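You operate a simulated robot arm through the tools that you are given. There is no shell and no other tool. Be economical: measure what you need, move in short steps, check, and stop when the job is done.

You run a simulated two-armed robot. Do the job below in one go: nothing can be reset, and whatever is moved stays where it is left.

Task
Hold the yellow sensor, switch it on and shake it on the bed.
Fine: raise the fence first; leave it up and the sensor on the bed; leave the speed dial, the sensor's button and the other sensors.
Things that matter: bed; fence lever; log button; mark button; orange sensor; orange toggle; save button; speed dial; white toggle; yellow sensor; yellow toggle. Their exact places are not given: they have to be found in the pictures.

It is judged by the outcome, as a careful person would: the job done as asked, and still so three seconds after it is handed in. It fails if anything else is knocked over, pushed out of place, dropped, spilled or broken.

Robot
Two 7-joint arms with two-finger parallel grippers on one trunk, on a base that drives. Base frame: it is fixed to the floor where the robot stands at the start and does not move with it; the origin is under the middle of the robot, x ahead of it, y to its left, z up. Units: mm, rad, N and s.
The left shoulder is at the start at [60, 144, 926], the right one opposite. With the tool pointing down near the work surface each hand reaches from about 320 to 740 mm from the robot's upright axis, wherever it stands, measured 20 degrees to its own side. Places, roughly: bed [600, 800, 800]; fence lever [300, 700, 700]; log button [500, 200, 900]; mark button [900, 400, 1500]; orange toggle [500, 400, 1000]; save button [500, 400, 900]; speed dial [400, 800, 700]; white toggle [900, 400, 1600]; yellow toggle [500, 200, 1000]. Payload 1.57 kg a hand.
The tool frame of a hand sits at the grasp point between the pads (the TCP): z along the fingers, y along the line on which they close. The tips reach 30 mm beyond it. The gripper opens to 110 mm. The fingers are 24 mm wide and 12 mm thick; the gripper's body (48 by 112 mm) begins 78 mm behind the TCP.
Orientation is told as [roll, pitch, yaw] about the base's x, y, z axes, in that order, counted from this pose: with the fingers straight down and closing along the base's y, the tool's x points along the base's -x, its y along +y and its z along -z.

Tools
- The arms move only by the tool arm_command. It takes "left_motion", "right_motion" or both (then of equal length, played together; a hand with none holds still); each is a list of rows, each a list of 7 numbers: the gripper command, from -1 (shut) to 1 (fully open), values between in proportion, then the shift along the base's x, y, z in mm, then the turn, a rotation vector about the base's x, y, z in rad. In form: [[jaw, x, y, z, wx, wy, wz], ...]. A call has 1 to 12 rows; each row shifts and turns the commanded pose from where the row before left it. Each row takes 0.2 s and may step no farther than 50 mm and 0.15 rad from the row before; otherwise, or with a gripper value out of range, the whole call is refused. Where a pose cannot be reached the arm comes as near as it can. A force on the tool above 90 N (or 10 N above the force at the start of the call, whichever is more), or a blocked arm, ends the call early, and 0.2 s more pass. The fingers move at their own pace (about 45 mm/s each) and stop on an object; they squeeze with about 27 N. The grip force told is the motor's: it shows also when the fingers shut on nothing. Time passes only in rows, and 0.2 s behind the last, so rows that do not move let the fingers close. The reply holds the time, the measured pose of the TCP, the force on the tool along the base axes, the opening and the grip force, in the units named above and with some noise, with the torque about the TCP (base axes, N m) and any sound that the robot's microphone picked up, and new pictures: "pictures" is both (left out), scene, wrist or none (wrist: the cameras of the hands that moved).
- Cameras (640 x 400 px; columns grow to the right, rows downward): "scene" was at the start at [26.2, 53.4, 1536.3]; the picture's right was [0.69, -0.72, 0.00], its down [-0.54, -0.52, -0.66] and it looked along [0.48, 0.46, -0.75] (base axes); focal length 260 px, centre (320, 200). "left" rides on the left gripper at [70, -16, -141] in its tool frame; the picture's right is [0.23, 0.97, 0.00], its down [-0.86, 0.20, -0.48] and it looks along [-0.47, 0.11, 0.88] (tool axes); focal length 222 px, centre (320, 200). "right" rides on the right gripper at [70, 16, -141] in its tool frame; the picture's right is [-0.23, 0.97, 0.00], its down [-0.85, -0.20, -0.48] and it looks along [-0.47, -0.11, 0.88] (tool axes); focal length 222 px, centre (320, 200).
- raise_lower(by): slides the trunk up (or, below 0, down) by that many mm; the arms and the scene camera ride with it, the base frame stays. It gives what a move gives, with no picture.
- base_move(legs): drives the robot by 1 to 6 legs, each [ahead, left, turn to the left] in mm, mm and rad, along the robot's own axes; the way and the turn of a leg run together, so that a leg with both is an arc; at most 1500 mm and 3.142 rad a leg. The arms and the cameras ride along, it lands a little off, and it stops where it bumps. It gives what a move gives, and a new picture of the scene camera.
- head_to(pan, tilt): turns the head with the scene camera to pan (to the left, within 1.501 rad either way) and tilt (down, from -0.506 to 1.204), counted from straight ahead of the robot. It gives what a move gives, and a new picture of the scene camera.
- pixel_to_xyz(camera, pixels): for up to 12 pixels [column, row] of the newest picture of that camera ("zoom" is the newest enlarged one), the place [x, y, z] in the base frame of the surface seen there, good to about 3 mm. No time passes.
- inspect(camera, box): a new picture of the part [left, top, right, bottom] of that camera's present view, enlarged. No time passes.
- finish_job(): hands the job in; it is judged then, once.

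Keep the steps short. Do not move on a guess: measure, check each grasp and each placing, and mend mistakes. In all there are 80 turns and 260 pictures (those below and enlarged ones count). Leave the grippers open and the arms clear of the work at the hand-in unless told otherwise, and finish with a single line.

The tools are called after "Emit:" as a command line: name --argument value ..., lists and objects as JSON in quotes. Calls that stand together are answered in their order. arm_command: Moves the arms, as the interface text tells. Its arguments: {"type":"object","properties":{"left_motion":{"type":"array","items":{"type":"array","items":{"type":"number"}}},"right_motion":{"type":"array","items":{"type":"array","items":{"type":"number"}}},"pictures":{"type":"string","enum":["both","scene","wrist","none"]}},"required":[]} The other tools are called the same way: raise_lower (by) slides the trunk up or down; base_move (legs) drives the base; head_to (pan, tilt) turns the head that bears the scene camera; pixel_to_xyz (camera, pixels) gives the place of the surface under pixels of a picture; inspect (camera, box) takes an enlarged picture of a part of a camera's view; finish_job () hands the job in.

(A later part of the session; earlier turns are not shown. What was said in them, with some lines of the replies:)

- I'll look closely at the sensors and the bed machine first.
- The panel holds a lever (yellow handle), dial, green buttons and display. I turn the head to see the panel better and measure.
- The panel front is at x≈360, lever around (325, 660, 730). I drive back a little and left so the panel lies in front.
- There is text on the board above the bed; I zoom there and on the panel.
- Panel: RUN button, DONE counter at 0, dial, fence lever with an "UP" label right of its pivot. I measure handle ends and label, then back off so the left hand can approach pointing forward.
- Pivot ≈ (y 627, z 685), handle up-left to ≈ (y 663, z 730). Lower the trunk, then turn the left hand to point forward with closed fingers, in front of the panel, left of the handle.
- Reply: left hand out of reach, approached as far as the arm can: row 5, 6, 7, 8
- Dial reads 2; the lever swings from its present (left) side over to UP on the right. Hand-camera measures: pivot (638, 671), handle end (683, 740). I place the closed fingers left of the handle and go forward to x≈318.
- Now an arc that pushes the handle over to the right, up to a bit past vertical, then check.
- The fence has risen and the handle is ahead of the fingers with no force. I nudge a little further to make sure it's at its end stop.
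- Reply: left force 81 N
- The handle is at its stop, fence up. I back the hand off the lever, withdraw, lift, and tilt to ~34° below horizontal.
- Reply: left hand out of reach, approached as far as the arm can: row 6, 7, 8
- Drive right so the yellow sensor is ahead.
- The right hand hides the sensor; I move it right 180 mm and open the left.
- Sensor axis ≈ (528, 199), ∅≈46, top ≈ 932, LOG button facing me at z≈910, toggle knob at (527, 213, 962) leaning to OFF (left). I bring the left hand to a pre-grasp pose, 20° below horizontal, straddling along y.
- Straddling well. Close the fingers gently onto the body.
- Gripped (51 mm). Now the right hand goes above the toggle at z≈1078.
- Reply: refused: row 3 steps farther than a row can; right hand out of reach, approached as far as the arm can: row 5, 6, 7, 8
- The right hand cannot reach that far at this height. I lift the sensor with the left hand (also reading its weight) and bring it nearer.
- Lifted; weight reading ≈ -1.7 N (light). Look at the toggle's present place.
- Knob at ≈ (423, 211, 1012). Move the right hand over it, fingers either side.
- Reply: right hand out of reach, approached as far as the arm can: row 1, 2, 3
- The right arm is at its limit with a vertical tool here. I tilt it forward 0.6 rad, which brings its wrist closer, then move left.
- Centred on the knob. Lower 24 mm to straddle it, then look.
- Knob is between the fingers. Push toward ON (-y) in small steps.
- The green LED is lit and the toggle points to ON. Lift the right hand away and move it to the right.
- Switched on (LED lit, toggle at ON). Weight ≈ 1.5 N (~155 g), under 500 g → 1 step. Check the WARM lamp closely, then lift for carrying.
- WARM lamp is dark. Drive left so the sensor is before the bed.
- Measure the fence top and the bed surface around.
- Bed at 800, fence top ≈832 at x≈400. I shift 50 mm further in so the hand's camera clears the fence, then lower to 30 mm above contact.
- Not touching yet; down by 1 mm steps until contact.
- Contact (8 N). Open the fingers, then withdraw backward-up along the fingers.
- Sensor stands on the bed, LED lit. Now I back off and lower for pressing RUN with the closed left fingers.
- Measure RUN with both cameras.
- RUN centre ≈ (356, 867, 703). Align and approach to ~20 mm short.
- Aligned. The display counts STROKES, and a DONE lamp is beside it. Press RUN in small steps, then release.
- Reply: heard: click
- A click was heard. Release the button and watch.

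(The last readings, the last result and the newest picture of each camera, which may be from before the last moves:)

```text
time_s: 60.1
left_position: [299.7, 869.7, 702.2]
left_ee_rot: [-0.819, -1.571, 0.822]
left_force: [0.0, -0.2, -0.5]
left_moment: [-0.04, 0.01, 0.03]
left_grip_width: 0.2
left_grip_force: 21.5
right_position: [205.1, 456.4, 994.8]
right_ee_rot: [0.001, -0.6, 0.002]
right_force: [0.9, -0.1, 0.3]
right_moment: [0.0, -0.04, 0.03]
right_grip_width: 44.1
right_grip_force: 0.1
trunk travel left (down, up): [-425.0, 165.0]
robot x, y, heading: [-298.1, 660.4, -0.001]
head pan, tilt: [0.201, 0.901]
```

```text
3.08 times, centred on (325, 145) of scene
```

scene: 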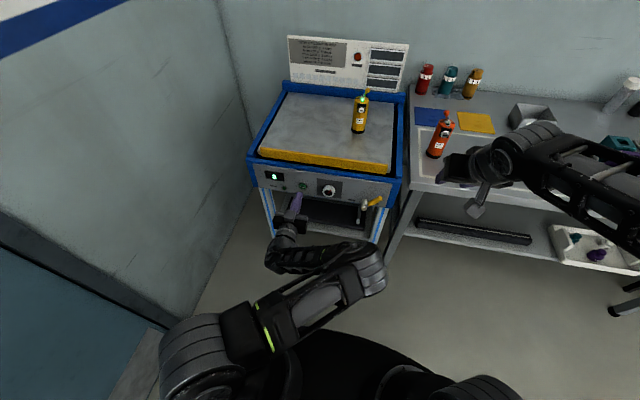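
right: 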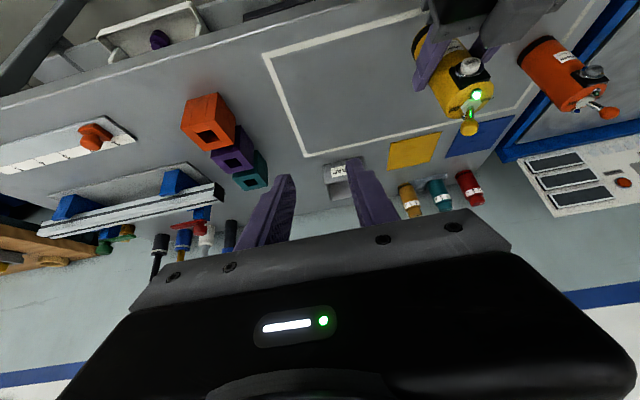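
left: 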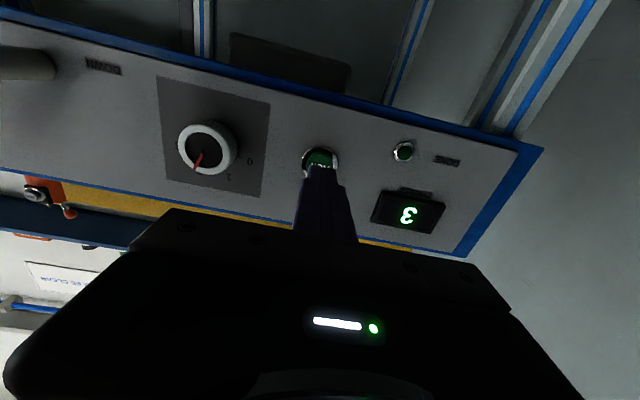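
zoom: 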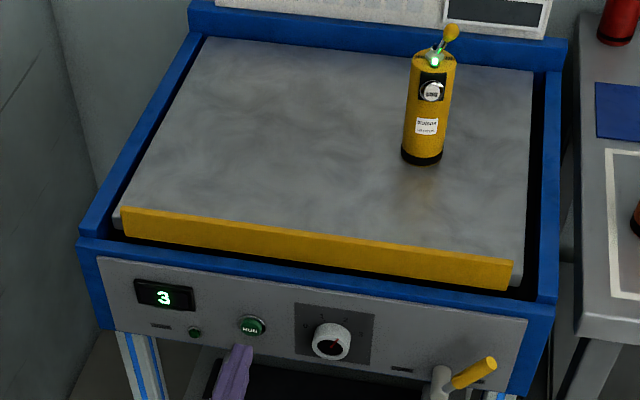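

It is running; strokes at 3. I withdraw the hand and wait for it to finish.

Emit:
arm_command --left_motion '[[-1, -40, 0, 0, 0, 0, 0], [-1, -40, 0, 0, 0, 0, 0], [-1, 0, 0, 0, 0, 0, 0], [-1, 0, 0, 0, 0, 0, 0], [-1, 0, 0, 0, 0, 0, 0], [-1, 0, 0, 0, 0, 0, 0], [-1, 0, 0, 0, 0, 0, 0], [-1, 0, 0, 0, 0, 0, 0], [-1, 0, 0, 0, 0, 0, 0], [-1, 0, 0, 0, 0, 0, 0], [-1, 0, 0, 0, 0, 0, 0], [-1, 0, 0, 0, 0, 0, 0]]' --pictures "scene"

Emit:
inspect --camera "scene" --box '[250, 80, 400, 210]'

```text
time_s: 62.7
left_position: [220.8, 865.1, 703.4]
left_ee_rot: [-0.312, -1.563, 0.319]
left_force: [0.2, 0.0, 1.6]
left_moment: [-0.04, 0.01, -0.01]
left_grip_width: 0.0
left_grip_force: 21.1
left hand out of reach, approached as far as the arm can: row 2
right_position: [204.4, 456.8, 996.2]
right_ee_rot: [0.004, -0.599, 0.004]
right_force: [0.9, -0.9, 0.3]
right_moment: [-0.01, -0.01, -0.03]
right_grip_width: 43.9
right_grip_force: 0.1
trunk travel left (down, up): [-425.0, 165.0]
robot x, y, heading: [-297.4, 658.9, 0.002]
head pan, tilt: [0.201, 0.901]
```

scene: 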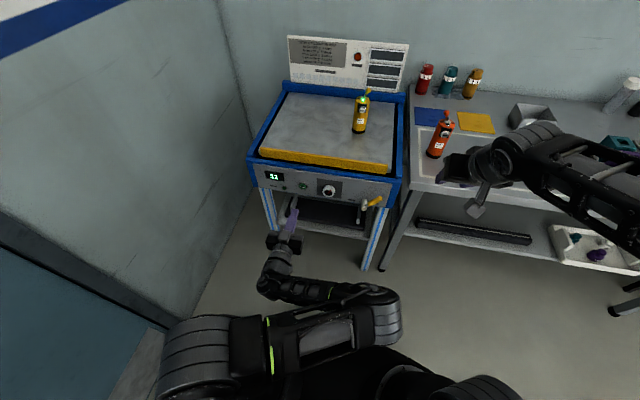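

```text
3.08 times, centred on (325, 145) of scene
```

zoom: 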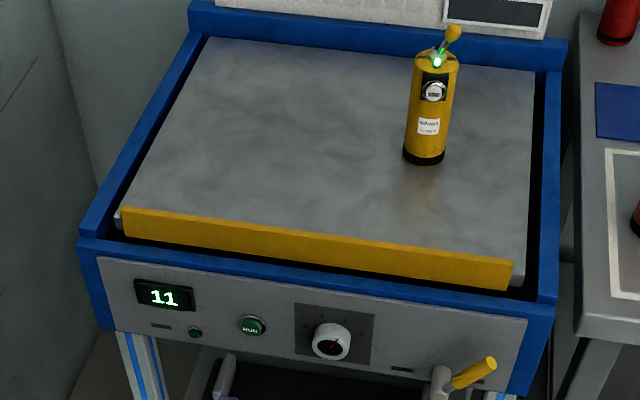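

Strokes at 11, sensor upright. Keep waiting.

Emit:
arm_command --left_motion '[[-1, 0, 0, 0, 0, 0, 0], [-1, 0, 0, 0, 0, 0, 0], [-1, 0, 0, 0, 0, 0, 0], [-1, 0, 0, 0, 0, 0, 0], [-1, 0, 0, 0, 0, 0, 0], [-1, 0, 0, 0, 0, 0, 0], [-1, 0, 0, 0, 0, 0, 0], [-1, 0, 0, 0, 0, 0, 0], [-1, 0, 0, 0, 0, 0, 0], [-1, 0, 0, 0, 0, 0, 0], [-1, 0, 0, 0, 0, 0, 0], [-1, 0, 0, 0, 0, 0, 0]]' --pictures "none"

Emit:
inspect --camera "scene" --box '[250, 80, 400, 210]'

```text
time_s: 65.3
left_position: [220.2, 865.2, 703.4]
left_ee_rot: [-0.311, -1.566, 0.318]
left_force: [0.3, -1.1, 1.3]
left_moment: [0.0, 0.01, 0.01]
left_grip_width: 0.1
left_grip_force: 21.4
right_position: [205.4, 456.3, 995.5]
right_ee_rot: [0.003, -0.601, 0.004]
right_force: [0.2, -1.0, 0.7]
right_moment: [-0.01, 0.0, -0.02]
right_grip_width: 44.0
right_grip_force: 0.0
trunk travel left (down, up): [-425.0, 165.0]
robot x, y, heading: [-298.5, 662.5, 0.001]
head pan, tilt: [0.201, 0.901]
```

```text
3.08 times, centred on (325, 145) of scene
```

zoom: 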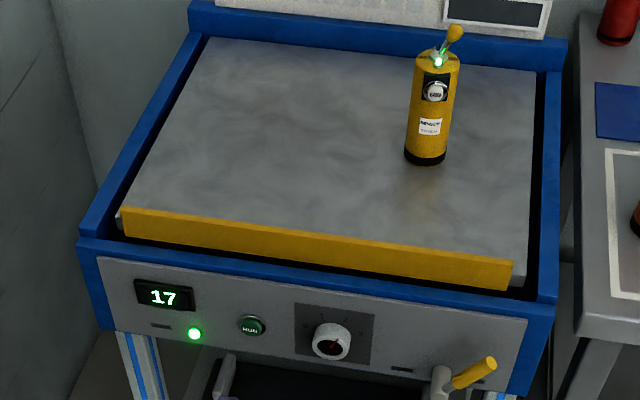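

The DONE lamp is lit at 17 strokes; the sensor stands upright. Back away, open the grippers and recheck.

Emit:
base_move --legs '[[-120, 0, 0]]'

Emit:
arm_command --left_motion '[[1, 0, 0, 0, 0, 0, 0], [1, 0, 0, 0, 0, 0, 0], [1, 0, 0, 0, 0, 0, 0], [1, 0, 0, 0, 0, 0, 0], [1, 0, 0, 0, 0, 0, 0], [1, 0, 0, 0, 0, 0, 0], [1, 0, 0, 0, 0, 0, 0]]' --right_motion '[[1, 0, 0, 0, 0, 0, 0], [1, 0, 0, 0, 0, 0, 0], [1, 0, 0, 0, 0, 0, 0], [1, 0, 0, 0, 0, 0, 0], [1, 0, 0, 0, 0, 0, 0], [1, 0, 0, 0, 0, 0, 0], [1, 0, 0, 0, 0, 0, 0]]' --pictures "scene"

Emit:
inspect --camera "scene" --box '[250, 70, 400, 200]'

```text
time_s: 66.5
left_position: [100.4, 864.5, 704.3]
left_ee_rot: [-0.364, -1.566, 0.372]
left_force: [0.4, 0.2, 0.3]
left_moment: [0.01, -0.02, 0.03]
left_grip_width: 0.0
left_grip_force: 21.2
right_position: [83.9, 454.6, 994.8]
right_ee_rot: [0.004, -0.6, 0.003]
right_force: [-0.5, -0.4, 0.8]
right_moment: [-0.02, 0.0, -0.01]
right_grip_width: 44.0
right_grip_force: 0.1
trunk travel left (down, up): [-425.0, 165.0]
robot x, y, heading: [-423.8, 656.5, 0.004]
head pan, tilt: [0.201, 0.901]
```

scene: 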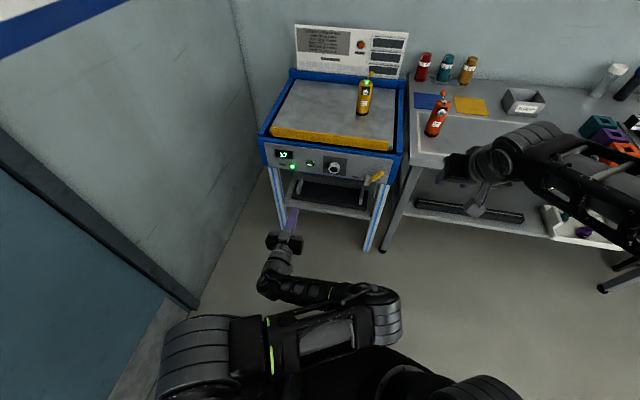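

```text
time_s: 68.1
left_position: [100.3, 864.3, 703.8]
left_ee_rot: [-0.319, -1.565, 0.328]
left_force: [-0.7, -0.8, 0.1]
left_moment: [-0.02, -0.01, -0.03]
left_grip_width: 109.9
left_grip_force: 0.1
right_position: [83.2, 454.8, 994.6]
right_ee_rot: [0.003, -0.601, 0.002]
right_force: [-0.6, -0.3, 0.5]
right_moment: [-0.04, -0.01, -0.03]
right_grip_width: 110.0
right_grip_force: 0.0
trunk travel left (down, up): [-425.0, 165.0]
robot x, y, heading: [-423.3, 662.5, 0.001]
head pan, tilt: [0.201, 0.901]
```

scene: 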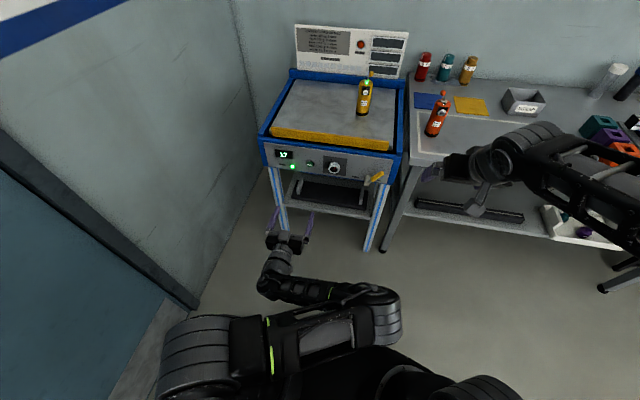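

```text
3.08 times, centred on (325, 135) of scene
```

zoom: 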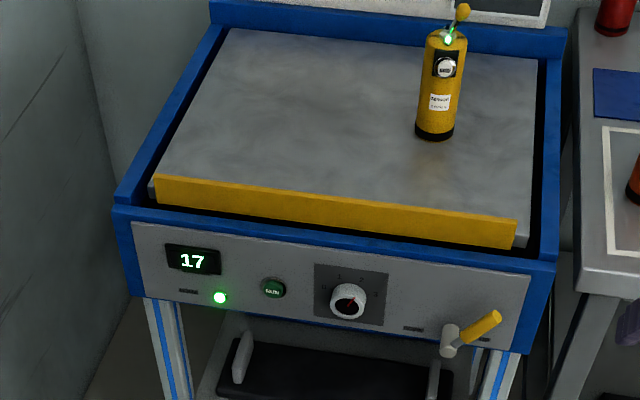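

The run has stopped at 17 strokes with DONE lit, the fence is up, the sensor is on and standing on the bed, and the arms are clear. I hand in.

Emit:
finish_job

```text
The job is handed in.
```

The fence is up, and the yellow sensor was held, switched on, shaken on the bed until the DONE lamp lit at 17 strokes, and left standing there switched on.
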